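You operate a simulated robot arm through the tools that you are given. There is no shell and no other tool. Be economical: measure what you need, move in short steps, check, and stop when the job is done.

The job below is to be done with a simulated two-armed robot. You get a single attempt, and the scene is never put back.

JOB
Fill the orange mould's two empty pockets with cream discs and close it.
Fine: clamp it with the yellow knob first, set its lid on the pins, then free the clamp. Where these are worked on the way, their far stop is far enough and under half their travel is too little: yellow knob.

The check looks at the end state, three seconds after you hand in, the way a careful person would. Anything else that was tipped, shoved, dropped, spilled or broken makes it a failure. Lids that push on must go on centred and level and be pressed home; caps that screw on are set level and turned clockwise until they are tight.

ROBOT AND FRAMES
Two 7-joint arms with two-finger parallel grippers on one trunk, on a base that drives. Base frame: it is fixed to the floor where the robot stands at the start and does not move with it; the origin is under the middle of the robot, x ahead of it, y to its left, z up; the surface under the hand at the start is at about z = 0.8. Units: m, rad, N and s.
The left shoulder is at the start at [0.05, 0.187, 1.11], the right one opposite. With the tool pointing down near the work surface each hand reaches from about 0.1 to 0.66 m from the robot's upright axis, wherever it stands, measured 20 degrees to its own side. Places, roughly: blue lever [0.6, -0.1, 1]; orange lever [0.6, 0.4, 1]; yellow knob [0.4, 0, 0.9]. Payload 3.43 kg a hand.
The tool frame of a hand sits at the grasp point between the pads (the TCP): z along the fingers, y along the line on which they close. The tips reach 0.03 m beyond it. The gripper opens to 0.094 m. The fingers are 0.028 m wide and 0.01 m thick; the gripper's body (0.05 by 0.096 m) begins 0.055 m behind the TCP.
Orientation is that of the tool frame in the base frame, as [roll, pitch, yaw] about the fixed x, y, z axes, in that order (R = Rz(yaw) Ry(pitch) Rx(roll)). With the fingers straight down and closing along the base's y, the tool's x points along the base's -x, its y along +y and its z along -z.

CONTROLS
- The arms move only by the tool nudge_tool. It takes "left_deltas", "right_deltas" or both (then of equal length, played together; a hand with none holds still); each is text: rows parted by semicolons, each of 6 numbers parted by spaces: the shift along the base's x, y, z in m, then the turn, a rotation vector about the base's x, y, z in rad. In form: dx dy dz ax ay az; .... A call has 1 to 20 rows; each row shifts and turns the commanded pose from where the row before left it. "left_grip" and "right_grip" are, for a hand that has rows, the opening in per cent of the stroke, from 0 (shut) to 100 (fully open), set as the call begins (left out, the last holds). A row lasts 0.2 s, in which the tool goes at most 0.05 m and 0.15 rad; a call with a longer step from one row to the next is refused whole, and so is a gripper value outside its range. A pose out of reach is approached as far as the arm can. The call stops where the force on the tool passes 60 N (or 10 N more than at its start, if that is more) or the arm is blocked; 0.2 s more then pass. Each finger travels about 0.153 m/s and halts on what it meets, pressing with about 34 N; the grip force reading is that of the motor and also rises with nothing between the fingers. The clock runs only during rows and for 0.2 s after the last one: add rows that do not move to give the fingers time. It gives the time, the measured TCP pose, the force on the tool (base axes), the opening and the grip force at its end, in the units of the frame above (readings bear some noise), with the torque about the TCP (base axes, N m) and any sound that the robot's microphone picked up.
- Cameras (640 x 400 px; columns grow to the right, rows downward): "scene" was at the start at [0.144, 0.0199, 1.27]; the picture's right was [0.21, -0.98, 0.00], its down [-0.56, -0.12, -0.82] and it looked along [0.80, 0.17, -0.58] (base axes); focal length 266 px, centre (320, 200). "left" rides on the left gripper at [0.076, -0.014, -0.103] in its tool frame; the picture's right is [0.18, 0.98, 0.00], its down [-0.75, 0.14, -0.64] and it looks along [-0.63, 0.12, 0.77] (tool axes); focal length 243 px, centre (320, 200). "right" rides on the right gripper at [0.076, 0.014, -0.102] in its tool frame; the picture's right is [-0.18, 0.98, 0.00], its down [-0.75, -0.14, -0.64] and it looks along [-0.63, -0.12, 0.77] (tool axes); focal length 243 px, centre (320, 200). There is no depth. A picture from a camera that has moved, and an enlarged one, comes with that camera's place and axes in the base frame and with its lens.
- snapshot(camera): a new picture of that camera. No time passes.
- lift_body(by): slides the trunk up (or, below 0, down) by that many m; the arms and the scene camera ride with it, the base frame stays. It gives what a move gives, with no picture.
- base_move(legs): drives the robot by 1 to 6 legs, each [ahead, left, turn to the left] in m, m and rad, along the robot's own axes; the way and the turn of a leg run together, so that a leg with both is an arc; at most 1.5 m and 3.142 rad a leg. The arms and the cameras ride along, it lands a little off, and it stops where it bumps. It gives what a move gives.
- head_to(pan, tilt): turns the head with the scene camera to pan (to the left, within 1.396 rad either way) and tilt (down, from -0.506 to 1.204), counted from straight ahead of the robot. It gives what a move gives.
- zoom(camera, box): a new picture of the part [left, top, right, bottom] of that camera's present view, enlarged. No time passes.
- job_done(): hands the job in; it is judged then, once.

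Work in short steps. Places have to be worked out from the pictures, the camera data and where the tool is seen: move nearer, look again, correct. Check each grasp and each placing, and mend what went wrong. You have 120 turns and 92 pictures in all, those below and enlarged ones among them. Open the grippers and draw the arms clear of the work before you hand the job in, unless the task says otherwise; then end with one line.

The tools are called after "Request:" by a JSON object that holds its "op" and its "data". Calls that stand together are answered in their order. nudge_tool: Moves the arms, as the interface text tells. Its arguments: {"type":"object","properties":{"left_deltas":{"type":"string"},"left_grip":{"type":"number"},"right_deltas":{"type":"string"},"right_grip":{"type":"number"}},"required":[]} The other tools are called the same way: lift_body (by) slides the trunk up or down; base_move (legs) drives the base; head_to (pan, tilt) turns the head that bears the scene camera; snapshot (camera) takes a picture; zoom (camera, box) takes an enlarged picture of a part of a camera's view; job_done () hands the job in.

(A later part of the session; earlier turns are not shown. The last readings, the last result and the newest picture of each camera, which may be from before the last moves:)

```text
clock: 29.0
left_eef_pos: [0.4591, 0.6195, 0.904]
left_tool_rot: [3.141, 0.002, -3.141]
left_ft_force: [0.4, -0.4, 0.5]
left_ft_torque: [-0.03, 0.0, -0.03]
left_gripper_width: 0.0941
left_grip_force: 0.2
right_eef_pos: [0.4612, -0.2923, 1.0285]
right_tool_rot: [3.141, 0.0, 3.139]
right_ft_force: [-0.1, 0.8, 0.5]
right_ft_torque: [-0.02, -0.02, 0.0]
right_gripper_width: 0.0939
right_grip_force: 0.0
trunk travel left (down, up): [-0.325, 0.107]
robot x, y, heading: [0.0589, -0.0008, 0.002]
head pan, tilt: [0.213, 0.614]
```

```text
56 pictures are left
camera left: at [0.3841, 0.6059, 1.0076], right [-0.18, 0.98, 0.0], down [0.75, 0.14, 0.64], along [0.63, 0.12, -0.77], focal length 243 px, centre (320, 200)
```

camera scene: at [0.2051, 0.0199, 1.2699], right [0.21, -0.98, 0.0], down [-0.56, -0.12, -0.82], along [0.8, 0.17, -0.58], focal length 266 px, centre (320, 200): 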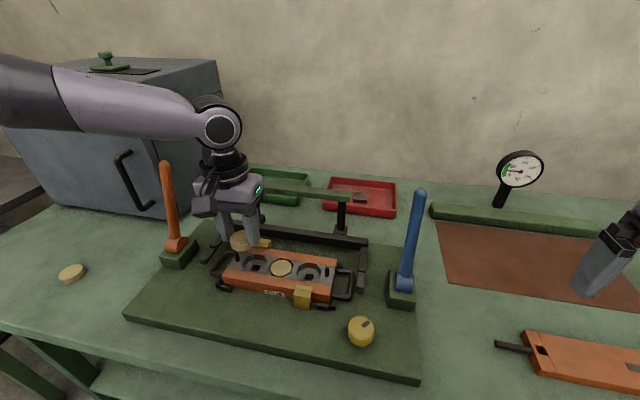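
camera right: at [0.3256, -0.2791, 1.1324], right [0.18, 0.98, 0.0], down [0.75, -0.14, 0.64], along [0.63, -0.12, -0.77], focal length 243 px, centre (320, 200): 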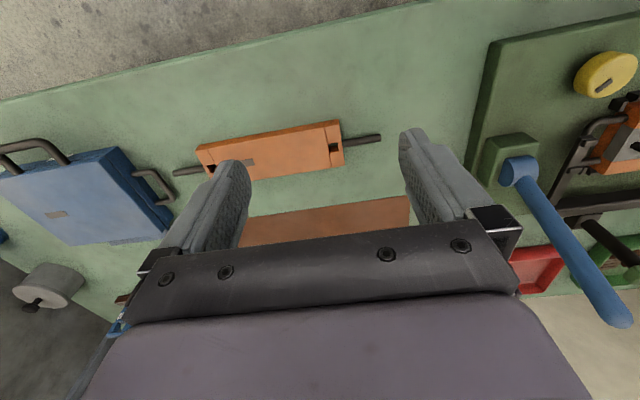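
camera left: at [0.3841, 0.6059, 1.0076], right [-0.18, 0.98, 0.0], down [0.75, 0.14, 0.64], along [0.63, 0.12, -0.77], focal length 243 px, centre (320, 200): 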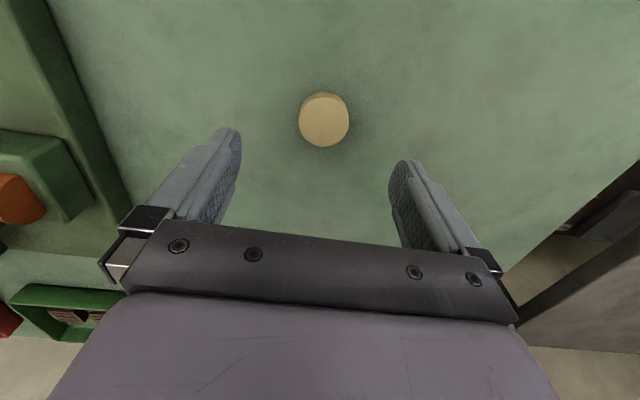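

Disc B at (0.4615, 0.624). Lower onto it and close.

Request:
{"op": "nudge_tool", "data": {"left_deltas": "0.0022 0.0045 -0.03 0 0 0;0 0 -0.027 0 0 0;0 0 -0.01 0 0 0;0 0 0 0 0 0"}}

Request:
{"op": "nudge_tool", "data": {"left_deltas": "0 0 0 0 0 0;0 0 0 0 0 0;0 0 0 0 0 0", "left_grip": 0}}

Request:
{"op": "snapshot", "data": {"camera": "left"}}

```text
clock: 30.0
left_eef_pos: [0.4623, 0.6246, 0.837]
left_tool_rot: [3.141, 0.0, 3.141]
left_ft_force: [-0.3, -0.5, -0.4]
left_ft_torque: [0.05, -0.04, 0.0]
left_gripper_width: 0.0942
left_grip_force: 0.1
right_eef_pos: [0.4606, -0.2935, 1.0296]
right_tool_rot: [3.14, 0.002, 3.14]
right_ft_force: [0.0, 0.0, -1.0]
right_ft_torque: [0.0, 0.0, -0.02]
right_gripper_width: 0.0939
right_grip_force: 0.1
trunk travel left (down, up): [-0.325, 0.107]
robot x, y, heading: [0.0631, 0.0005, 0.004]
head pan, tilt: [0.213, 0.614]
```

```text
clock: 30.8
left_eef_pos: [0.4642, 0.6256, 0.8378]
left_tool_rot: [3.141, 0.002, 3.141]
left_ft_force: [-0.2, 0.3, 0.4]
left_ft_torque: [-0.05, 0.01, 0.0]
left_gripper_width: 0.0399
left_grip_force: 34.0
right_eef_pos: [0.462, -0.2941, 1.0287]
right_tool_rot: [3.139, 0.0, 3.139]
right_ft_force: [-0.5, 0.0, 0.9]
right_ft_torque: [0.04, 0.02, 0.0]
right_gripper_width: 0.0938
right_grip_force: 0.1
trunk travel left (down, up): [-0.325, 0.107]
robot x, y, heading: [0.0662, 0.0013, -0.001]
head pan, tilt: [0.213, 0.614]
```

```text
55 pictures are left
camera left: at [0.387, 0.6114, 0.9397], right [-0.18, 0.98, 0.0], down [0.75, 0.14, 0.64], along [0.63, 0.12, -0.77], focal length 243 px, centre (320, 200)
```

left: 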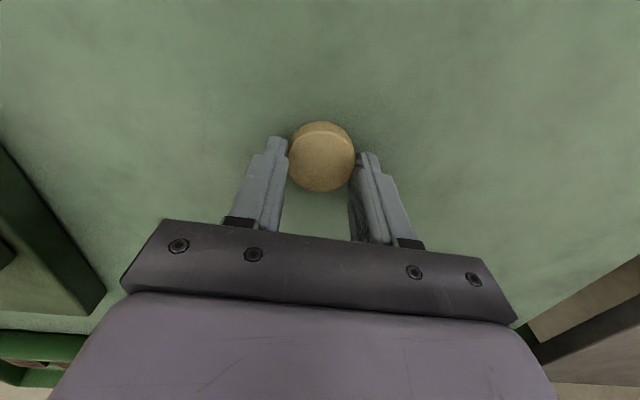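

Gripped. Lift and carry to above the right pocket (0.5335, 0.1115), rotating 45° on the way.

Request:
{"op": "nudge_tool", "data": {"left_deltas": "0 0 0.043 0 0 0;0 0 0.043 0 0 0;-0.02 0 0.036 0 0 0;0 -0.0467 0 0 0 0;0 -0.0467 0 0 0 0;0 -0.0467 0 0 0 0;0 -0.0467 0 0 0 0;0 -0.0467 0 0 0 0;0 -0.0467 0 0 0 0;0 -0.0467 0 0 0 0;0 -0.0467 0 0 0 0.131;0 -0.0467 0 0 0 0.131;0 -0.0467 0 0 0 0.131;0 -0.0467 0 0 0 0.131;0.03 0 0 0 0 0.131;0.03 0 0 0 0 0.131;0.03 0 0 0 0 0;0 0 -0.025 0 0 0;0 0 0 0 0 0"}}

Request:
{"op": "zoom", "data": {"camera": "scene", "box": [200, 220, 360, 320]}}

Request:
{"op": "zoom", "data": {"camera": "left", "box": [160, 20, 480, 220]}}

```text
clock: 34.8
left_eef_pos: [0.5071, 0.1651, 0.9455]
left_tool_rot: [-3.14, 0.002, -2.355]
left_ft_force: [0.3, 0.4, -0.7]
left_ft_torque: [0.0, -0.03, 0.01]
left_gripper_width: 0.0398
left_grip_force: 34.1
left hand out of reach, approached as far as the arm can: row 14, 15, 16, 17, 18
right_eef_pos: [0.4616, -0.2931, 1.0282]
right_tool_rot: [3.14, -0.001, 3.139]
right_ft_force: [-0.2, 0.8, -0.8]
right_ft_torque: [-0.01, -0.02, -0.01]
right_gripper_width: 0.0939
right_grip_force: 0.1
trunk travel left (down, up): [-0.325, 0.107]
robot x, y, heading: [0.0593, 0.0001, 0.001]
head pan, tilt: [0.213, 0.614]
```

```text
4.00 times, centred on (280, 270) of scene
camera zoom: at [0.2043, 0.0199, 1.27], right [0.21, -0.98, 0.0], down [-0.56, -0.12, -0.82], along [0.8, 0.17, -0.58], focal length 1063 px, centre (480, -80)
```

zoom: 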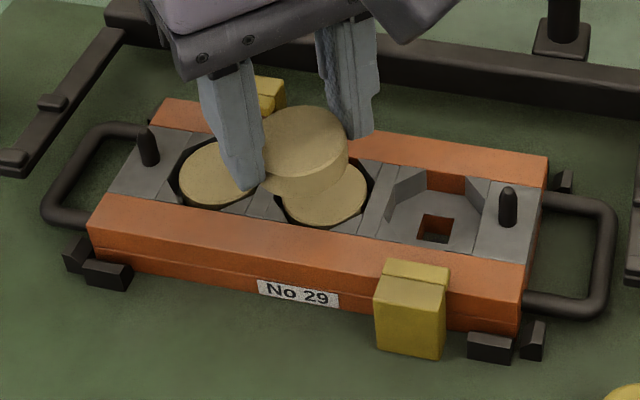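

```text
2.00 times, centred on (320, 120) of left
camera zoom: at [0.4631, 0.1023, 1.0486], right [-0.83, 0.56, 0.0], down [0.43, 0.63, 0.64], along [0.36, 0.53, -0.77], focal length 485 px, centre (320, 360)
```

zoom: 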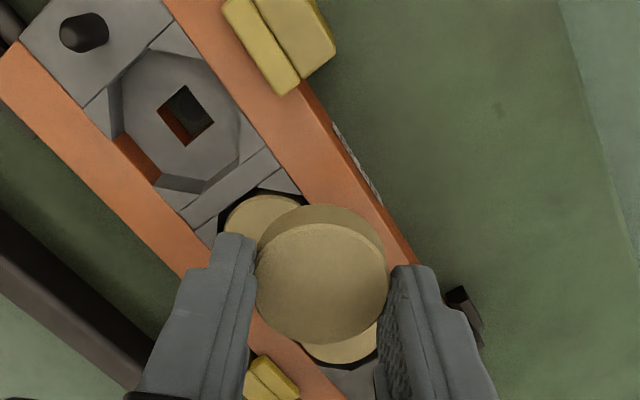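

The left arm falls short in y. I drive the base 8 cm to the right and 3 cm ahead to bring it in reach.

Request:
{"op": "nudge_tool", "data": {"left_deltas": "-0.03 0 0.03 0 0 0;0 0 0 0 0 0"}}

Request:
{"op": "base_move", "data": {"legs": [[0.03, -0.09, 0]]}}

```text
clock: 35.4
left_eef_pos: [0.4769, 0.1658, 0.9764]
left_tool_rot: [-3.141, 0.002, -2.354]
left_ft_force: [0.8, 0.2, 0.4]
left_ft_torque: [0.01, 0.0, 0.01]
left_gripper_width: 0.0399
left_grip_force: 34.2
right_eef_pos: [0.4622, -0.294, 1.0289]
right_tool_rot: [3.14, -0.001, 3.139]
right_ft_force: [-0.1, -0.2, 0.0]
right_ft_torque: [0.0, 0.04, -0.02]
right_gripper_width: 0.0943
right_grip_force: 0.0
trunk travel left (down, up): [-0.325, 0.107]
robot x, y, heading: [0.0591, 0.0006, 0.0]
head pan, tilt: [0.213, 0.614]
```

```text
clock: 36.8
left_eef_pos: [0.4899, 0.0852, 0.9768]
left_tool_rot: [3.141, 0.002, -2.347]
left_ft_force: [0.0, 0.2, 0.0]
left_ft_torque: [-0.02, 0.02, 0.01]
left_gripper_width: 0.0401
left_grip_force: 34.5
right_eef_pos: [0.4762, -0.3722, 1.0291]
right_tool_rot: [3.139, 0.0, -3.137]
right_ft_force: [0.6, 0.7, -0.2]
right_ft_torque: [0.0, -0.03, 0.02]
right_gripper_width: 0.0943
right_grip_force: 0.0
trunk travel left (down, up): [-0.325, 0.107]
robot x, y, heading: [0.0736, -0.0823, 0.008]
head pan, tilt: [0.213, 0.614]
stopped in leg 1: the robot was blocked; the commanded pose is now the measured one
```

The base is blocked at x=0.074 (table), y=-0.082, which should suffice. Move the disc over the right pocket.

Request:
{"op": "nudge_tool", "data": {"left_deltas": "0.0225 0.013 -0.01 0 0 0;0.021 0.0133 -0.025 0 0 0;0 0 -0.025 0 0 0;0 0 0 0 0 0"}}

Request:
{"op": "zoom", "data": {"camera": "scene", "box": [160, 200, 340, 320]}}

Request:
{"op": "zoom", "data": {"camera": "left", "box": [160, 20, 480, 220]}}

```text
clock: 37.8
left_eef_pos: [0.5335, 0.1143, 0.9152]
left_tool_rot: [-3.14, 0.002, -2.347]
left_ft_force: [0.4, 0.0, -0.1]
left_ft_torque: [0.0, 0.0, -0.01]
left_gripper_width: 0.04
left_grip_force: 34.0
right_eef_pos: [0.4776, -0.3726, 1.0284]
right_tool_rot: [3.14, 0.0, -3.138]
right_ft_force: [-0.3, -0.2, -0.6]
right_ft_torque: [-0.01, 0.0, 0.01]
right_gripper_width: 0.094
right_grip_force: 0.0
trunk travel left (down, up): [-0.325, 0.107]
robot x, y, heading: [0.077, -0.0816, 0.002]
head pan, tilt: [0.213, 0.614]
```

```text
3.33 times, centred on (250, 260) of scene
camera zoom: at [0.2189, -0.061, 1.27], right [0.22, -0.98, 0.0], down [-0.56, -0.13, -0.82], along [0.8, 0.18, -0.58], focal length 886 px, centre (553, 0)
```

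zoom: 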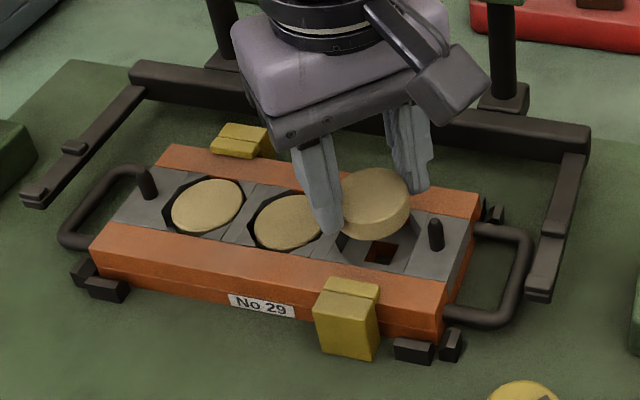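

```text
2.00 times, centred on (320, 120) of left
camera zoom: at [0.4911, 0.0495, 1.0185], right [-0.83, 0.56, 0.0], down [0.43, 0.64, 0.64], along [0.36, 0.53, -0.77], focal length 485 px, centre (320, 360)
```

zoom: 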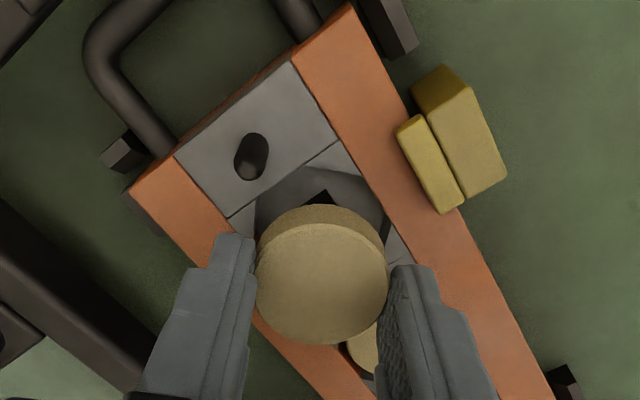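

Image matches the previous successful approach geometry. Shift −1 mm in y and lower until tips just reach the rim.

Request:
{"op": "nudge_tool", "data": {"left_deltas": "0 -0.001 -0.012 0 0 0;0 0 -0.009 0 0 0;0 0 -0.004 0 0 0;0 0 0 0 0 0"}}

Request:
{"op": "zoom", "data": {"camera": "scene", "box": [160, 200, 340, 320]}}

Request:
{"op": "zoom", "data": {"camera": "left", "box": [160, 20, 480, 220]}}

```text
clock: 38.8
left_eef_pos: [0.5313, 0.1147, 0.898]
left_tool_rot: [-3.138, 0.004, -2.348]
left_ft_force: [3.5, -1.4, 16.0]
left_ft_torque: [0.1, 0.15, -0.02]
left_gripper_width: 0.04
left_grip_force: 34.5
left hand out of reach, approached as far as the arm can: row 2
right_eef_pos: [0.4782, -0.3735, 1.029]
right_tool_rot: [3.141, 0.002, -3.137]
right_ft_force: [-0.1, 0.5, -0.5]
right_ft_torque: [-0.01, -0.02, 0.01]
right_gripper_width: 0.094
right_grip_force: 0.1
trunk travel left (down, up): [-0.325, 0.107]
robot x, y, heading: [0.0729, -0.081, 0.005]
head pan, tilt: [0.213, 0.614]
```

```text
3.33 times, centred on (250, 260) of scene
camera zoom: at [0.2181, -0.0617, 1.2704], right [0.22, -0.98, 0.0], down [-0.56, -0.12, -0.82], along [0.8, 0.18, -0.58], focal length 886 px, centre (553, 0)
```

zoom: 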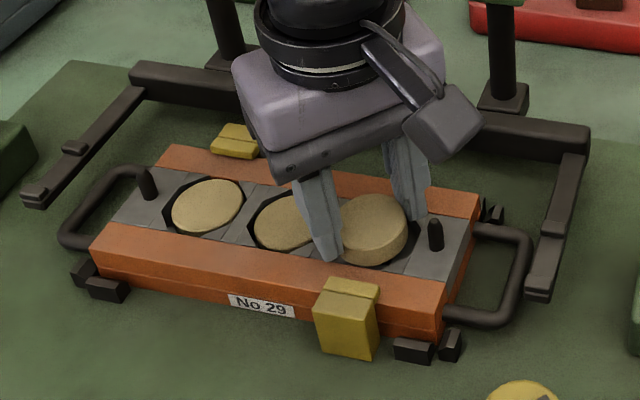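

```text
2.00 times, centred on (320, 120) of left
camera zoom: at [0.4874, 0.0515, 0.9992], right [-0.83, 0.56, -0.01], down [0.42, 0.64, 0.64], along [0.36, 0.53, -0.76], focal length 485 px, centre (320, 360)
```

zoom: 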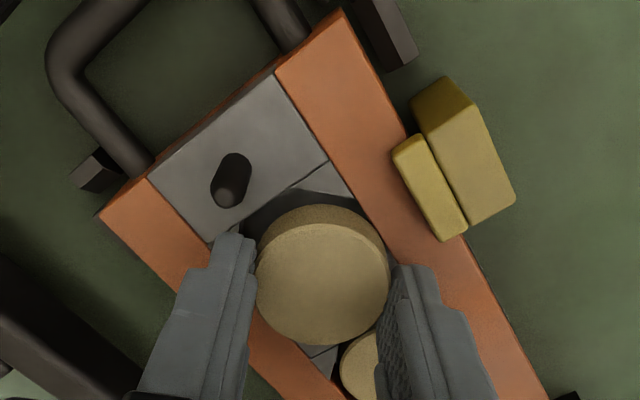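

Disc rests on the pocket edge toward +y/−x (z too high, torque). Raise, shift −4 mm y and +2 mm x, and lower again.

Request:
{"op": "nudge_tool", "data": {"left_deltas": "0 0 0.01 0 0 0;0.002 -0.004 0 0 0 0;0 0 0 0 0 0"}}

Request:
{"op": "zoom", "data": {"camera": "left", "box": [160, 20, 480, 220]}}

```text
clock: 39.6
left_eef_pos: [0.5324, 0.1123, 0.9027]
left_tool_rot: [3.14, 0.001, -2.347]
left_ft_force: [0.4, 0.1, -0.4]
left_ft_torque: [-0.04, -0.02, -0.02]
left_gripper_width: 0.04
left_grip_force: 34.0
right_eef_pos: [0.4767, -0.3724, 1.0293]
right_tool_rot: [3.139, 0.001, -3.138]
right_ft_force: [0.5, 0.5, 0.1]
right_ft_torque: [0.01, -0.01, -0.01]
right_gripper_width: 0.0942
right_grip_force: 0.1
trunk travel left (down, up): [-0.325, 0.107]
robot x, y, heading: [0.0731, -0.0842, 0.008]
head pan, tilt: [0.213, 0.614]
```

```text
2.00 times, centred on (320, 120) of left
camera zoom: at [0.4895, 0.0489, 1.0068], right [-0.83, 0.56, 0.0], down [0.43, 0.64, 0.64], along [0.36, 0.53, -0.77], focal length 485 px, centre (320, 360)
```

zoom: 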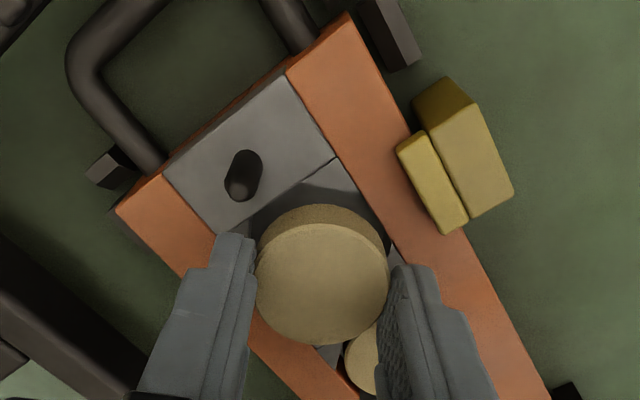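

Slight further shift (+1 mm, −2 mm) and lower.

Request:
{"op": "nudge_tool", "data": {"left_deltas": "0.001 -0.002 -0.004 0 0 0;0 0 -0.006 0 0 0;0 0 -0.004 0 0 0;0 0 0 0 0 0"}}

Request:
{"op": "zoom", "data": {"camera": "scene", "box": [160, 200, 340, 320]}}

```text
clock: 40.6
left_eef_pos: [0.5309, 0.1141, 0.8951]
left_tool_rot: [-3.136, 0.004, -2.348]
left_ft_force: [3.6, -0.7, 20.5]
left_ft_torque: [0.11, 0.26, 0.01]
left_gripper_width: 0.0398
left_grip_force: 33.9
left hand out of reach, approached as far as the arm can: row 1, 3
right_eef_pos: [0.4768, -0.3735, 1.0291]
right_tool_rot: [3.139, 0.002, -3.137]
right_ft_force: [-0.4, -0.3, -0.1]
right_ft_torque: [0.02, 0.01, 0.0]
right_gripper_width: 0.094
right_grip_force: 0.0
trunk travel left (down, up): [-0.325, 0.107]
robot x, y, heading: [0.0729, -0.0832, 0.0]
head pan, tilt: [0.213, 0.614]
```

```text
3.33 times, centred on (250, 260) of scene
camera zoom: at [0.2178, -0.0618, 1.2705], right [0.22, -0.98, 0.0], down [-0.56, -0.12, -0.82], along [0.8, 0.18, -0.58], focal length 886 px, centre (553, 0)
```

zoom: 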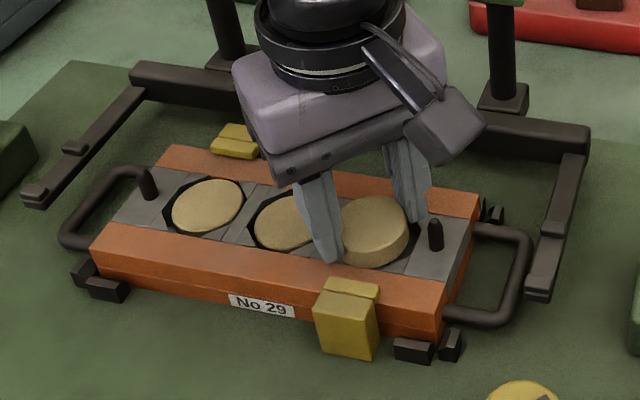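

The arm is at its reach limit and drifts. Raise clear and drive the base another 7 cm right.

Request:
{"op": "nudge_tool", "data": {"left_deltas": "0 0 0.03 0 0 0;-0.01 0 0.045 0 0 0;0 0 0 0 0 0"}}

Request:
{"op": "base_move", "data": {"legs": [[-0.012, -0.08, 0]]}}

```text
clock: 41.4
left_eef_pos: [0.5173, 0.1162, 0.9673]
left_tool_rot: [3.14, 0.003, -2.348]
left_ft_force: [0.4, -0.5, -0.7]
left_ft_torque: [0.02, 0.01, 0.03]
left_gripper_width: 0.04
left_grip_force: 34.1
right_eef_pos: [0.4766, -0.3722, 1.0285]
right_tool_rot: [3.139, 0.0, -3.137]
right_ft_force: [0.1, -0.5, 0.2]
right_ft_torque: [0.04, 0.01, -0.02]
right_gripper_width: 0.0939
right_grip_force: 0.0
trunk travel left (down, up): [-0.325, 0.107]
robot x, y, heading: [0.0793, -0.0809, 0.004]
head pan, tilt: [0.213, 0.614]
```

```text
clock: 42.8
left_eef_pos: [0.5053, 0.0387, 0.9678]
left_tool_rot: [-3.141, 0.002, -2.35]
left_ft_force: [-0.7, 0.4, -0.1]
left_ft_torque: [0.03, 0.03, 0.01]
left_gripper_width: 0.04
left_grip_force: 33.8
right_eef_pos: [0.4661, -0.4508, 1.0296]
right_tool_rot: [3.139, -0.001, -3.139]
right_ft_force: [-0.4, -0.2, -0.2]
right_ft_torque: [0.02, 0.01, -0.04]
right_gripper_width: 0.0939
right_grip_force: 0.1
trunk travel left (down, up): [-0.325, 0.107]
robot x, y, heading: [0.0633, -0.1598, 0.003]
head pan, tilt: [0.213, 0.614]
```

Base now at y=−0.16. Move the disc back over the pocket (0.5335, 0.111) at z≈0.907.

Request:
{"op": "nudge_tool", "data": {"left_deltas": "0.014 0.036 -0.02 0 0 0;0.0142 0.0363 -0.02 0 0 0;0 0 -0.02 0 0 0;0 0 0 0 0 0"}}

Request:
{"op": "zoom", "data": {"camera": "left", "box": [160, 20, 480, 220]}}

Request:
{"op": "snapshot", "data": {"camera": "scene"}}

```text
clock: 43.8
left_eef_pos: [0.5341, 0.1084, 0.9081]
left_tool_rot: [-3.14, 0.001, -2.35]
left_ft_force: [-0.8, -0.8, -0.9]
left_ft_torque: [0.01, -0.02, -0.01]
left_gripper_width: 0.0402
left_grip_force: 34.0
right_eef_pos: [0.465, -0.4502, 1.028]
right_tool_rot: [3.14, -0.001, -3.139]
right_ft_force: [0.2, 0.8, -0.1]
right_ft_torque: [0.02, -0.01, -0.03]
right_gripper_width: 0.0942
right_grip_force: 0.0
trunk travel left (down, up): [-0.325, 0.107]
robot x, y, heading: [0.0647, -0.1576, 0.006]
head pan, tilt: [0.213, 0.614]
```

```text
2.00 times, centred on (320, 120) of left
camera zoom: at [0.4917, 0.0446, 1.0107], right [-0.83, 0.56, 0.0], down [0.43, 0.64, 0.64], along [0.36, 0.53, -0.77], focal length 485 px, centre (320, 360)
```

zoom: 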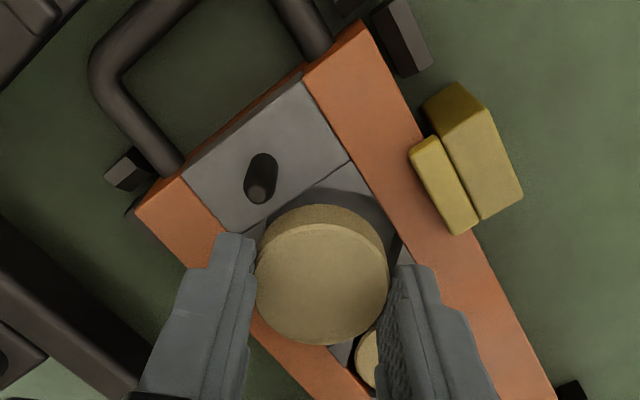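

```text
45 pictures are left
camera scene: at [0.2074, -0.1384, 1.27], right [0.22, -0.98, 0.0], down [-0.56, -0.12, -0.82], along [0.8, 0.18, -0.58], focal length 266 px, centre (320, 200)
```

scene: 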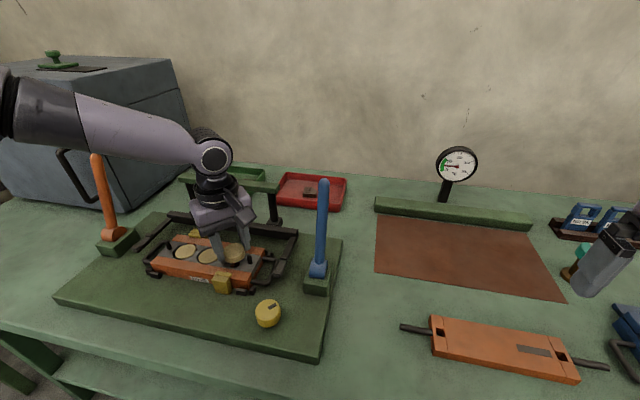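

Pin base triangulates to (0.533, 0.073), so the pocket is at y≈0.111. Shift +2 mm y and lower.

Request:
{"op": "nudge_tool", "data": {"left_deltas": "0 0.002 -0.008 0 0 0;0 0 -0.007 0 0 0;0 0 -0.004 0 0 0;0 0 0 0 0 0"}}

Request:
{"op": "zoom", "data": {"camera": "scene", "box": [130, 210, 290, 310]}}

```text
clock: 44.8
left_eef_pos: [0.5333, 0.1107, 0.8897]
left_tool_rot: [-3.14, 0.003, -2.349]
left_ft_force: [-2.1, 0.1, 8.6]
left_ft_torque: [0.06, 0.3, -0.02]
left_gripper_width: 0.0401
left_grip_force: 33.6
right_eef_pos: [0.4647, -0.4498, 1.0299]
right_tool_rot: [3.141, 0.002, -3.139]
right_ft_force: [0.7, -0.7, -0.1]
right_ft_torque: [-0.02, 0.0, 0.02]
right_gripper_width: 0.0942
right_grip_force: 0.1
trunk travel left (down, up): [-0.325, 0.107]
robot x, y, heading: [0.0593, -0.1613, 0.005]
head pan, tilt: [0.213, 0.614]
```

```text
4.00 times, centred on (210, 260) of scene
camera zoom: at [0.2066, -0.1388, 1.2703], right [0.22, -0.98, 0.0], down [-0.56, -0.12, -0.82], along [0.8, 0.18, -0.58], focal length 1063 px, centre (760, -40)
```

zoom: 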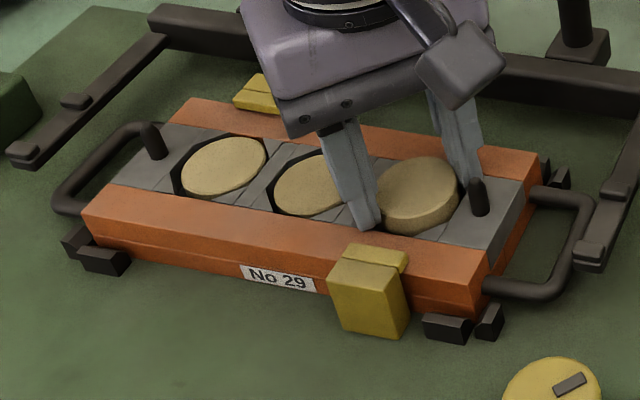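

Same height (0.8897) as the first successful release: the disc is in the pocket mouth with a tip on the rim. Release and rise.

Request:
{"op": "nudge_tool", "data": {"left_deltas": "0 0 0.001 0 0 0;0 0 0 0 0 0;0 0 0.01 0 0 0;0 0 0.03 0 0 0;0 0 0.03 0 0 0;0 0 0 0 0 0", "left_grip": 52}}

Request:
{"op": "zoom", "data": {"camera": "scene", "box": [130, 210, 290, 310]}}

```text
clock: 46.2
left_eef_pos: [0.5333, 0.1144, 0.9585]
left_tool_rot: [3.141, 0.003, -2.349]
left_ft_force: [-0.9, -0.7, 0.2]
left_ft_torque: [0.01, 0.01, 0.0]
left_gripper_width: 0.0491
left_grip_force: 0.0
right_eef_pos: [0.4663, -0.4498, 1.0294]
right_tool_rot: [3.141, -0.001, -3.138]
right_ft_force: [-0.3, 0.0, -0.2]
right_ft_torque: [0.02, -0.01, -0.01]
right_gripper_width: 0.0938
right_grip_force: 0.1
trunk travel left (down, up): [-0.325, 0.107]
robot x, y, heading: [0.0646, -0.1584, 0.005]
head pan, tilt: [0.213, 0.614]
```

```text
4.00 times, centred on (210, 260) of scene
camera zoom: at [0.2075, -0.1384, 1.27], right [0.22, -0.98, 0.0], down [-0.56, -0.12, -0.82], along [0.8, 0.18, -0.58], focal length 1063 px, centre (760, -40)
```

zoom: 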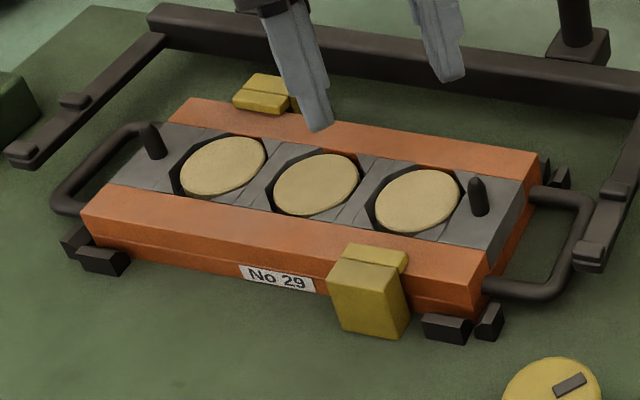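

Both discs are seated flush. Now retreat the left hand up and left, and move the right hand over the lid for a close look.

Request:
{"op": "nudge_tool", "data": {"left_deltas": "-0.03 0.02 0.03 0 0 -0.131;-0.03 0.03 0.02 0 0 -0.131;-0.03 0.03 0.02 0 0 -0.131;-0.03 0.03 0.02 0 0 -0.131;-0.02 0.03 0.02 0 0 -0.131;-0.02 0.03 0 0 0 -0.131", "right_deltas": "-0.01 0.013 0 0 0 0;-0.01 0.013 0 0 0 0;-0.01 0.013 0 0 0 0;0 0.013 0 0 0 0;0 0.013 0 0 0 0;0 0.013 0 0 0 0"}}

Request:
{"op": "snapshot", "data": {"camera": "right"}}

Request:
{"op": "zoom", "data": {"camera": "scene", "box": [390, 290, 620, 400]}}

```text
clock: 47.6
left_eef_pos: [0.3755, 0.2826, 1.0718]
left_tool_rot: [3.141, -0.001, -3.14]
left_ft_force: [-0.2, -0.6, 0.4]
left_ft_torque: [-0.02, -0.04, -0.01]
left_gripper_width: 0.0489
left_grip_force: 0.1
right_eef_pos: [0.4375, -0.3701, 1.0286]
right_tool_rot: [3.14, 0.002, -3.138]
right_ft_force: [0.4, -0.4, 0.4]
right_ft_torque: [-0.01, 0.03, -0.02]
right_gripper_width: 0.0941
right_grip_force: 0.0
trunk travel left (down, up): [-0.325, 0.107]
robot x, y, heading: [0.063, -0.1601, 0.006]
head pan, tilt: [0.213, 0.614]
```

```text
42 pictures are left
camera right: at [0.361, -0.357, 1.1322], right [0.18, 0.98, 0.0], down [0.75, -0.14, 0.64], along [0.63, -0.11, -0.77], focal length 243 px, centre (320, 200)
```

right: 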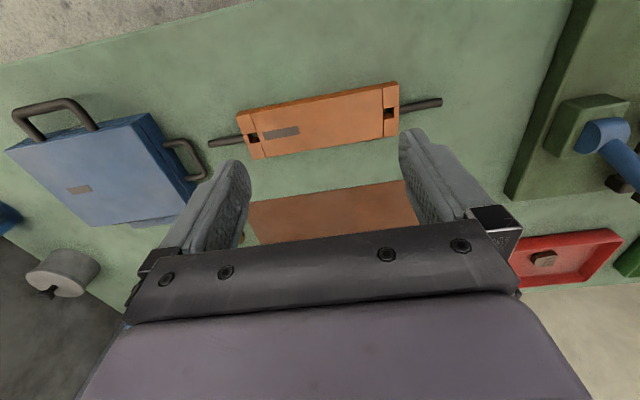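

```text
2.78 times, centred on (505, 345) of scene
camera zoom: at [0.2074, -0.1377, 1.27], right [0.22, -0.98, 0.0], down [-0.56, -0.13, -0.82], along [0.8, 0.18, -0.58], focal length 740 px, centre (-195, -204)
```

zoom: 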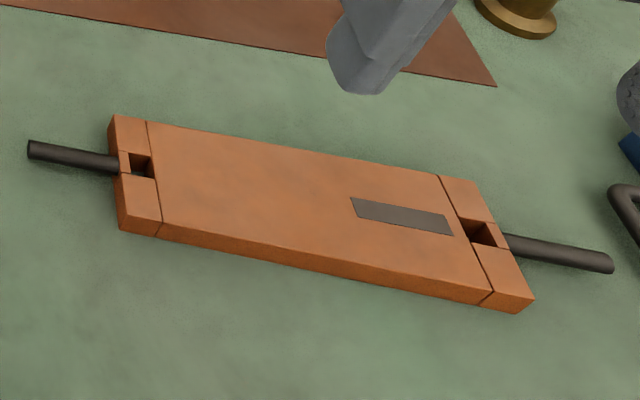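

Lid centre ≈(0.489, −0.379), yaw ≈0, 63 mm wide, ~16 mm thick, holes ~185 mm apart like the pins. Rotate the right hand −90° and descend to above its centre, then look.

Request:
{"op": "nudge_tool", "data": {"right_deltas": "0.005 -0.001 -0.012 0 0 -0.1428;0.005 -0.001 -0.012 0 0 -0.1428;0.005 -0.001 -0.012 0 0 -0.1428;0.005 -0.001 -0.012 0 0 -0.1428;0.005 -0.001 -0.012 0 0 -0.1428;0.005 -0.001 -0.012 0 0 -0.1428;0.005 -0.001 -0.012 0 0 -0.1428;0.005 -0.001 -0.012 0 0 -0.1428;0.005 -0.001 -0.012 0 0 -0.1428;0.0065 0 -0.012 0 0 -0.1428;0 0 -0.01 0 0 -0.1428;0 0 0 0 0 0"}}

Request:
{"op": "snapshot", "data": {"camera": "right"}}

Request:
{"op": "zoom", "data": {"camera": "scene", "box": [390, 260, 630, 400]}}

```text
clock: 50.2
left_eef_pos: [0.3746, 0.2822, 1.0725]
left_tool_rot: [3.141, 0.002, -3.135]
left_ft_force: [-0.3, 0.9, 0.7]
left_ft_torque: [0.01, -0.01, -0.02]
left_gripper_width: 0.0488
left_grip_force: 0.0
right_eef_pos: [0.4874, -0.3808, 0.8979]
right_tool_rot: [3.139, -0.002, 1.572]
right_ft_force: [-0.4, -0.8, -0.2]
right_ft_torque: [0.02, 0.0, 0.0]
right_gripper_width: 0.0939
right_grip_force: 0.1
trunk travel left (down, up): [-0.325, 0.107]
robot x, y, heading: [0.0658, -0.1591, 0.005]
head pan, tilt: [0.213, 0.614]
```

```text
40 pictures are left
camera right: at [0.5021, -0.305, 1.0019], right [0.98, -0.18, 0.0], down [-0.14, -0.75, 0.64], along [-0.12, -0.63, -0.77], focal length 243 px, centre (320, 200)
```

right: 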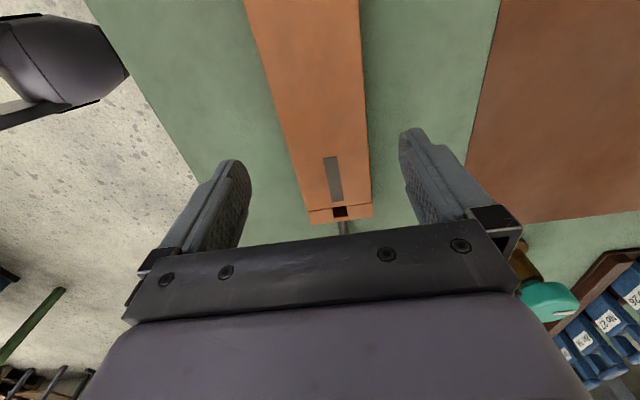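

```text
2.67 times, centred on (510, 330) of scene
camera zoom: at [0.2074, -0.1385, 1.27], right [0.22, -0.98, 0.0], down [-0.56, -0.12, -0.82], along [0.8, 0.18, -0.58], focal length 709 px, centre (-187, -147)
```

zoom: 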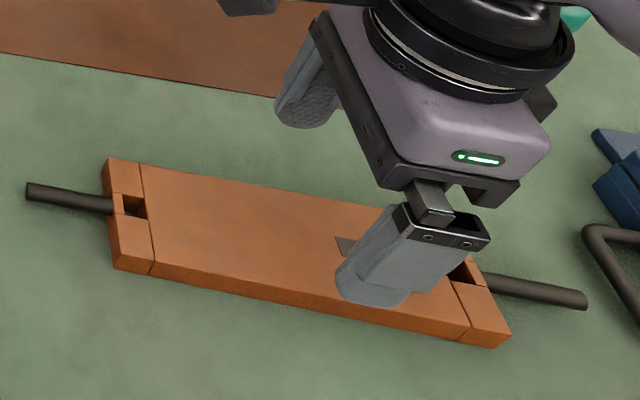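

Lid centred near x≈0.491; shift +3 mm x and lower so tips are ~5 mm above the table, then close.

Request:
{"op": "nudge_tool", "data": {"right_deltas": "0.003 0 -0.03 0 0 0;0 0 -0.025 0 0 0;0 0 -0.007 0 0 0;0 0 0 0 0 0"}}

Request:
{"op": "nudge_tool", "data": {"right_deltas": "0 0 0 0 0 0;0 0 0 0 0 0;0 0 0 0 0 0", "right_grip": 0}}

Request:
{"op": "zoom", "data": {"camera": "scene", "box": [390, 260, 630, 400]}}

```text
clock: 51.2
left_eef_pos: [0.3746, 0.2829, 1.0726]
left_tool_rot: [-3.141, 0.002, -3.135]
left_ft_force: [0.0, 0.2, -1.1]
left_ft_torque: [0.01, 0.0, 0.02]
left_gripper_width: 0.0489
left_grip_force: 0.1
right_eef_pos: [0.4902, -0.38, 0.836]
right_tool_rot: [3.14, 0.001, 1.574]
right_ft_force: [0.1, -0.2, -0.4]
right_ft_torque: [0.01, 0.01, 0.0]
right_gripper_width: 0.0939
right_grip_force: 0.0
trunk travel left (down, up): [-0.325, 0.107]
robot x, y, heading: [0.0662, -0.1575, 0.006]
head pan, tilt: [0.213, 0.614]
```

```text
clock: 52.0
left_eef_pos: [0.3755, 0.2827, 1.0713]
left_tool_rot: [3.14, 0.002, -3.136]
left_ft_force: [1.0, 0.5, -0.4]
left_ft_torque: [-0.03, 0.0, -0.01]
left_gripper_width: 0.0488
left_grip_force: 0.0
right_eef_pos: [0.4902, -0.3792, 0.837]
right_tool_rot: [3.14, 0.0, 1.574]
right_ft_force: [0.0, -0.2, 0.3]
right_ft_torque: [-0.06, 0.11, 0.1]
right_gripper_width: 0.0657
right_grip_force: 33.9
trunk travel left (down, up): [-0.325, 0.107]
robot x, y, heading: [0.0664, -0.1609, 0.007]
head pan, tilt: [0.213, 0.614]
```

```text
2.67 times, centred on (510, 330) of scene
camera zoom: at [0.2075, -0.1385, 1.27], right [0.22, -0.98, 0.0], down [-0.56, -0.12, -0.82], along [0.8, 0.18, -0.58], focal length 709 px, centre (-187, -147)
```

zoom: 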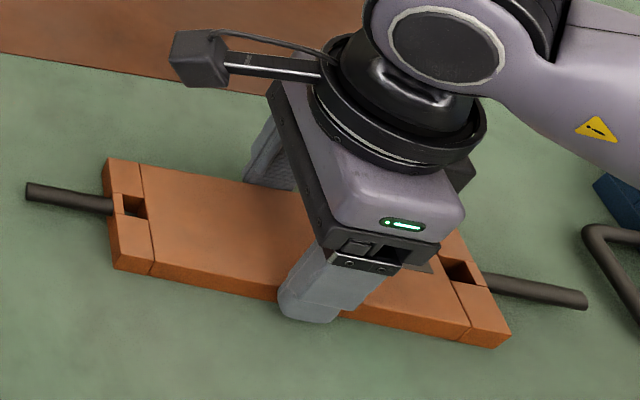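

Lid gripped (66 mm). Lift 8 cm and check that it hangs level.

Request:
{"op": "nudge_tool", "data": {"right_deltas": "0 0 0.01 0 0 0;0 0 0.03 0 0 0;0 0 0.04 0 0 0;0 0 0 0 0 0"}}

Request:
{"op": "snapshot", "data": {"camera": "scene"}}

Request:
{"op": "snapshot", "data": {"camera": "right"}}

```text
clock: 53.0
left_eef_pos: [0.375, 0.2815, 1.0707]
left_tool_rot: [3.14, 0.001, -3.136]
left_ft_force: [1.5, 0.0, -0.6]
left_ft_torque: [-0.03, 0.03, -0.02]
left_gripper_width: 0.049
left_grip_force: 0.1
right_eef_pos: [0.4923, -0.3796, 0.9161]
right_tool_rot: [-3.14, 0.0, 1.575]
right_ft_force: [0.4, 0.7, -7.5]
right_ft_torque: [0.02, 0.0, 0.01]
right_gripper_width: 0.0657
right_grip_force: 34.2
trunk travel left (down, up): [-0.325, 0.107]
robot x, y, heading: [0.0652, -0.1578, 0.003]
head pan, tilt: [0.213, 0.614]
```

```text
37 pictures are left
camera scene: at [0.208, -0.1388, 1.2699], right [0.22, -0.98, 0.0], down [-0.56, -0.12, -0.82], along [0.8, 0.18, -0.58], focal length 266 px, centre (320, 200)
```

scene: 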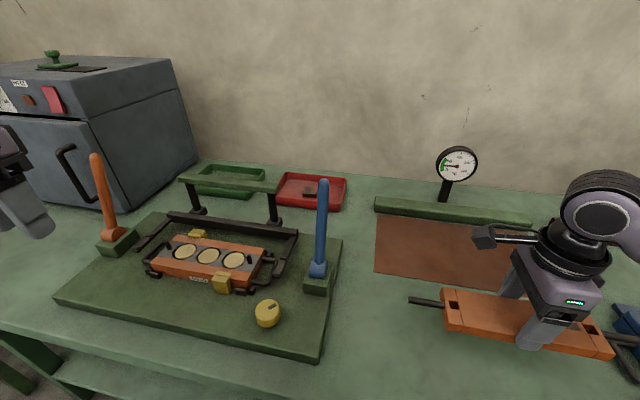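

```text
36 pictures are left
camera right: at [0.5061, -0.3041, 1.0193], right [0.98, -0.18, 0.0], down [-0.14, -0.75, 0.64], along [-0.12, -0.63, -0.77], focal length 243 px, centre (320, 200)
```

right: 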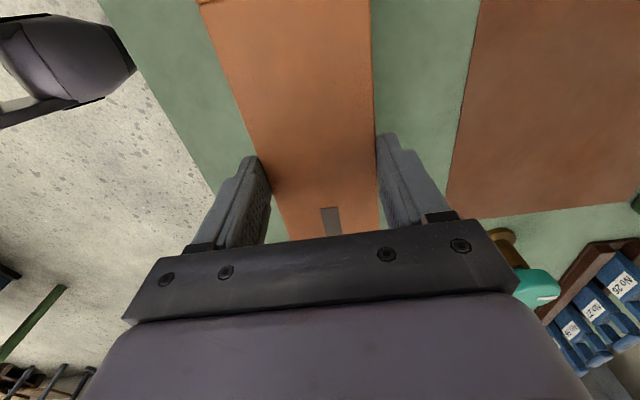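

Level, ~0.75 kg. Raise and retract the lid, then drive the base 0.38 m left so the right arm reaches the mould.

Request:
{"op": "nudge_tool", "data": {"right_deltas": "-0.02 0 0.036 0 0 0;-0.028 0 0.036 0 0 0;-0.028 0 0.036 0 0 0;-0.028 0 0.034 0 0 0;0 0 0 0 0 0"}}

Request:
{"op": "base_move", "data": {"legs": [[0, 0.38, 0]]}}

Request:
{"op": "snapshot", "data": {"camera": "scene"}}

```text
clock: 54.2
left_eef_pos: [0.3767, 0.2819, 1.0719]
left_tool_rot: [3.141, 0.001, -3.135]
left_ft_force: [0.0, 0.8, 0.3]
left_ft_torque: [-0.04, 0.0, 0.02]
left_gripper_width: 0.0488
left_grip_force: 0.1
right_eef_pos: [0.3866, -0.3798, 1.0574]
right_tool_rot: [3.141, 0.001, 1.573]
right_ft_force: [0.2, -0.5, -7.3]
right_ft_torque: [0.05, 0.03, 0.0]
right_gripper_width: 0.0656
right_grip_force: 34.3
trunk travel left (down, up): [-0.325, 0.107]
robot x, y, heading: [0.065, -0.1593, 0.005]
head pan, tilt: [0.213, 0.614]
```

```text
clock: 58.1
left_eef_pos: [0.3808, 0.6653, 1.0708]
left_tool_rot: [3.141, 0.001, 3.139]
left_ft_force: [0.0, -0.1, 0.8]
left_ft_torque: [-0.04, 0.05, 0.0]
left_gripper_width: 0.0488
left_grip_force: 0.0
right_eef_pos: [0.3847, 0.0025, 1.058]
right_tool_rot: [3.141, 0.001, 1.564]
right_ft_force: [0.0, -0.4, -7.7]
right_ft_torque: [0.03, 0.01, 0.02]
right_gripper_width: 0.0661
right_grip_force: 33.9
trunk travel left (down, up): [-0.325, 0.107]
robot x, y, heading: [0.0615, 0.2295, -0.01]
head pan, tilt: [0.213, 0.614]
```

```text
35 pictures are left
camera scene: at [0.2081, 0.2463, 1.2699], right [0.21, -0.98, 0.0], down [-0.56, -0.12, -0.82], along [0.8, 0.17, -0.58], focal length 266 px, centre (320, 200)
```

scene: 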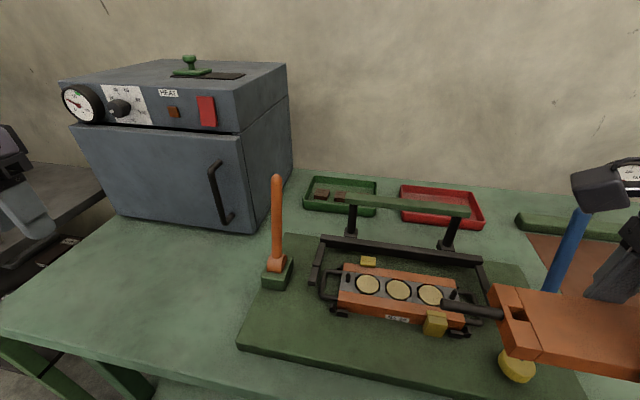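

Now carry the lid above the mould centre at (0.5335, 0.168), z≈1.0.

Request:
{"op": "nudge_tool", "data": {"right_deltas": "0.03 0.033 -0.012 0 0 0.004;0.03 0.033 -0.012 0 0 0.004;0.03 0.033 -0.012 0 0 0;0.03 0.033 -0.012 0 0 0;0.0285 0.0335 -0.012 0 0 0;0 0 0 0 0 0"}}

Request:
{"op": "snapshot", "data": {"camera": "right"}}

Request:
{"op": "zoom", "data": {"camera": "scene", "box": [270, 180, 530, 350]}}

```text
clock: 59.5
left_eef_pos: [0.3796, 0.6656, 1.0717]
left_tool_rot: [3.14, 0.003, 3.136]
left_ft_force: [0.7, -0.8, 0.6]
left_ft_torque: [0.01, 0.02, 0.0]
left_gripper_width: 0.049
left_grip_force: 0.1
right_eef_pos: [0.5345, 0.1669, 0.9978]
right_tool_rot: [3.14, 0.002, 1.572]
right_ft_force: [-0.2, -0.2, -8.3]
right_ft_torque: [0.02, 0.01, 0.02]
right_gripper_width: 0.0657
right_grip_force: 34.2
trunk travel left (down, up): [-0.325, 0.107]
robot x, y, heading: [0.0615, 0.2217, -0.006]
head pan, tilt: [0.213, 0.614]
```

```text
34 pictures are left
camera right: at [0.5488, 0.2434, 1.1003], right [0.98, -0.18, 0.0], down [-0.14, -0.75, 0.64], along [-0.12, -0.63, -0.77], focal length 243 px, centre (320, 200)
```

right: 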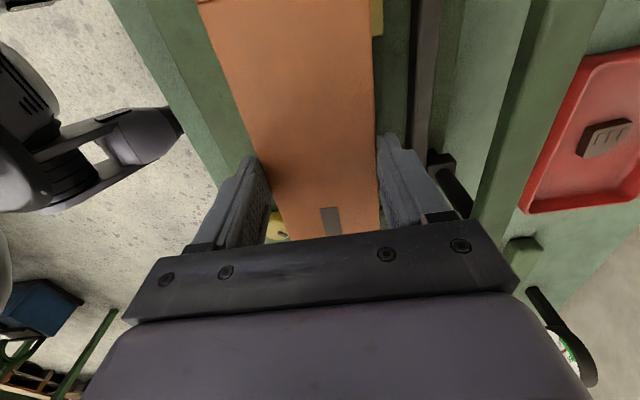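

```text
2.35 times, centred on (400, 265) of scene
camera zoom: at [0.2082, 0.2461, 1.2699], right [0.21, -0.98, 0.0], down [-0.56, -0.12, -0.82], along [0.8, 0.17, -0.58], focal length 626 px, centre (132, 47)
```

zoom: 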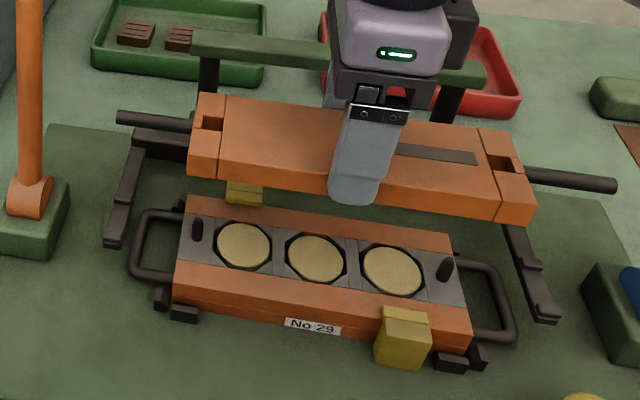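

Holes/pins look nearly aligned; the lid is perhaps 2 mm short in +y. Lower to z≈0.947 with +2 mm y and examine in enlarged views.

Request:
{"op": "nudge_tool", "data": {"right_deltas": "-0.001 0.002 -0.025 0 0 0;0 0 -0.025 0 0 0;0 0 0 0 0 0"}}

Request:
{"op": "zoom", "data": {"camera": "scene", "box": [320, 230, 420, 310]}}

Request:
{"op": "zoom", "data": {"camera": "scene", "box": [410, 240, 510, 320]}}

```text
clock: 60.3
left_eef_pos: [0.3798, 0.6647, 1.0718]
left_tool_rot: [-3.142, 0.002, 3.138]
left_ft_force: [-0.1, 0.0, 0.1]
left_ft_torque: [-0.02, 0.0, 0.0]
left_gripper_width: 0.049
left_grip_force: 0.0
right_eef_pos: [0.5335, 0.1703, 0.9467]
right_tool_rot: [3.139, 0.0, 1.572]
right_ft_force: [-0.1, 0.7, -7.7]
right_ft_torque: [0.02, -0.04, 0.03]
right_gripper_width: 0.0654
right_grip_force: 33.6
trunk travel left (down, up): [-0.325, 0.107]
robot x, y, heading: [0.0651, 0.2305, -0.002]
head pan, tilt: [0.213, 0.614]
```

```text
5.00 times, centred on (370, 270) of scene
camera zoom: at [0.2082, 0.2464, 1.2699], right [0.21, -0.98, 0.0], down [-0.56, -0.12, -0.82], along [0.8, 0.17, -0.58], focal length 1329 px, centre (70, -150)
```

zoom: 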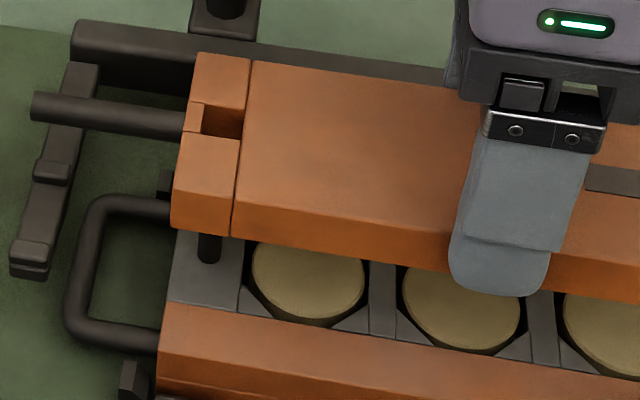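

```text
5.00 times, centred on (460, 280) of scene
camera zoom: at [0.2082, 0.2464, 1.2699], right [0.21, -0.98, 0.0], down [-0.56, -0.12, -0.82], along [0.8, 0.17, -0.58], focal length 1329 px, centre (-380, -200)
```

zoom: 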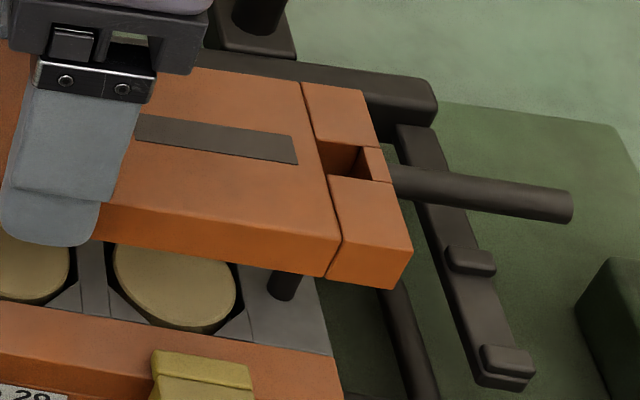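

Hole y's match pins within ~1 mm; x within ~2 mm (hole slack ≈±2.5 mm). Fine shift (−1.5 mm x, +0.5 mm y) and lower gently, watching force.

Request:
{"op": "nudge_tool", "data": {"right_deltas": "-0.0015 0.0005 -0.012 0 0 0;0 0 -0.01 0 0 0;0 0 0 0 0 0"}}

Request:
{"op": "nudge_tool", "data": {"right_deltas": "0 0 -0.005 0 0 0;0 0 -0.005 0 0 0;0 0 0 0 0 0"}}

Request:
{"op": "zoom", "data": {"camera": "scene", "box": [320, 230, 500, 340]}}

```text
clock: 61.1
left_eef_pos: [0.3797, 0.6653, 1.0711]
left_tool_rot: [3.142, 0.0, 3.137]
left_ft_force: [-0.3, 0.1, -0.3]
left_ft_torque: [0.01, -0.02, 0.02]
left_gripper_width: 0.0487
left_grip_force: 0.1
right_eef_pos: [0.5312, 0.1696, 0.9242]
right_tool_rot: [3.139, 0.0, 1.572]
right_ft_force: [1.0, -0.1, -7.7]
right_ft_torque: [0.03, 0.02, -0.04]
right_gripper_width: 0.0656
right_grip_force: 34.6
trunk travel left (down, up): [-0.325, 0.107]
robot x, y, heading: [0.0611, 0.2238, -0.006]
head pan, tilt: [0.213, 0.614]
```

```text
clock: 61.9
left_eef_pos: [0.3807, 0.6663, 1.0705]
left_tool_rot: [3.14, 0.001, 3.139]
left_ft_force: [-0.8, -0.2, 0.2]
left_ft_torque: [-0.01, -0.02, 0.03]
left_gripper_width: 0.0487
left_grip_force: 0.1
right_eef_pos: [0.5309, 0.1705, 0.9143]
right_tool_rot: [-3.14, 0.0, 1.573]
right_ft_force: [0.1, -0.6, -6.6]
right_ft_torque: [0.0, -0.03, -0.02]
right_gripper_width: 0.0655
right_grip_force: 33.7
trunk travel left (down, up): [-0.325, 0.107]
robot x, y, heading: [0.0632, 0.2277, -0.004]
head pan, tilt: [0.213, 0.614]
```

```text
3.56 times, centred on (410, 285) of scene
camera zoom: at [0.2083, 0.2464, 1.2699], right [0.21, -0.98, 0.0], down [-0.56, -0.12, -0.82], along [0.8, 0.17, -0.58], focal length 945 px, centre (0, -102)
```

zoom: 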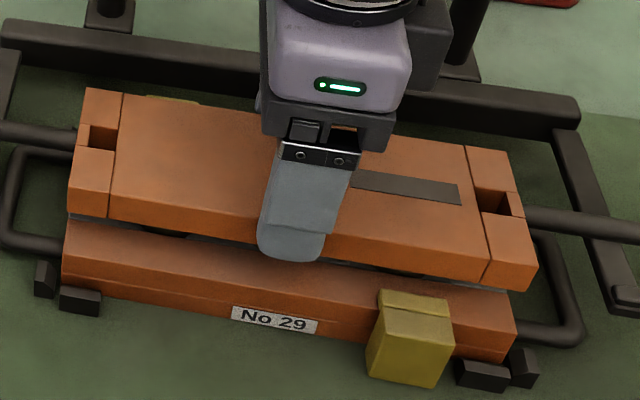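

No contact yet at z=0.914. Zoom into the holes to see whether pin tips are under them.

Request:
{"op": "zoom", "data": {"camera": "scene", "box": [335, 250, 375, 275]}}

Request:
{"op": "zoom", "data": {"camera": "scene", "box": [440, 270, 480, 295]}}

```text
16.00 times, centred on (355, 262) of scene
camera zoom: at [0.2083, 0.2464, 1.2699], right [0.21, -0.98, 0.0], down [-0.56, -0.12, -0.82], along [0.8, 0.17, -0.58], focal length 4253 px, centre (-240, -800)
```

zoom: 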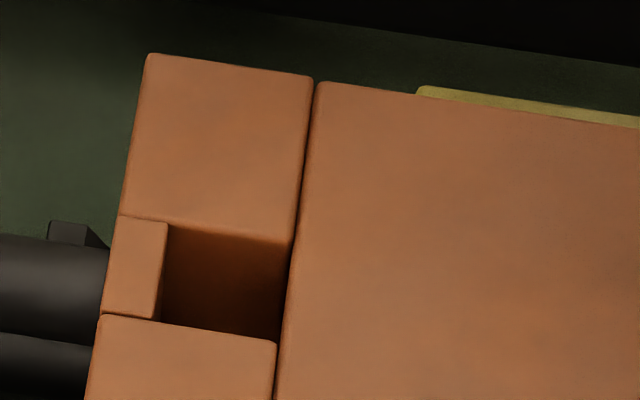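

```text
16.00 times, centred on (460, 282) of scene
camera zoom: at [0.2083, 0.2464, 1.2699], right [0.21, -0.98, 0.0], down [-0.56, -0.12, -0.82], along [0.8, 0.17, -0.58], focal length 4253 px, centre (-1920, -1120)
```

zoom: 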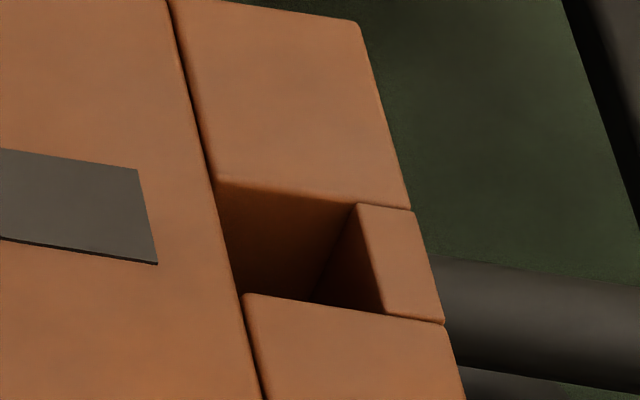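

Holes are ~13.5 mm openings centred at (0.534, 0.262) and (0.534, 0.077), close to the pin estimates. Lower further in small steps and watch the force.

Request:
{"op": "nudge_tool", "data": {"right_deltas": "0 0.0005 -0.004 0 0 0;0 0 -0.004 0 0 0;0 0 0 0 0 0"}}

Request:
{"op": "nudge_tool", "data": {"right_deltas": "0 0 -0.003 0 0 0;0 0 0 0 0 0"}}

```text
clock: 62.7
left_eef_pos: [0.3798, 0.6655, 1.0706]
left_tool_rot: [-3.141, 0.003, 3.138]
left_ft_force: [-0.2, -0.8, 0.0]
left_ft_torque: [-0.01, -0.01, -0.02]
left_gripper_width: 0.0489
left_grip_force: 0.0
right_eef_pos: [0.5307, 0.172, 0.9063]
right_tool_rot: [-3.14, 0.002, 1.572]
right_ft_force: [-0.1, 0.1, -7.5]
right_ft_torque: [-0.04, -0.02, -0.02]
right_gripper_width: 0.0656
right_grip_force: 33.5
trunk travel left (down, up): [-0.325, 0.107]
robot x, y, heading: [0.0633, 0.2272, -0.003]
head pan, tilt: [0.213, 0.614]
```

```text
clock: 63.3
left_eef_pos: [0.3791, 0.6646, 1.0706]
left_tool_rot: [-3.141, 0.002, 3.138]
left_ft_force: [-0.4, -1.2, -0.4]
left_ft_torque: [0.01, -0.02, 0.0]
left_gripper_width: 0.049
left_grip_force: 0.1
right_eef_pos: [0.5308, 0.1704, 0.9038]
right_tool_rot: [3.141, 0.0, 1.573]
right_ft_force: [0.1, -0.5, -7.4]
right_ft_torque: [0.01, -0.01, 0.0]
right_gripper_width: 0.0657
right_grip_force: 33.8
trunk travel left (down, up): [-0.325, 0.107]
robot x, y, heading: [0.0634, 0.2246, -0.006]
head pan, tilt: [0.213, 0.614]
```

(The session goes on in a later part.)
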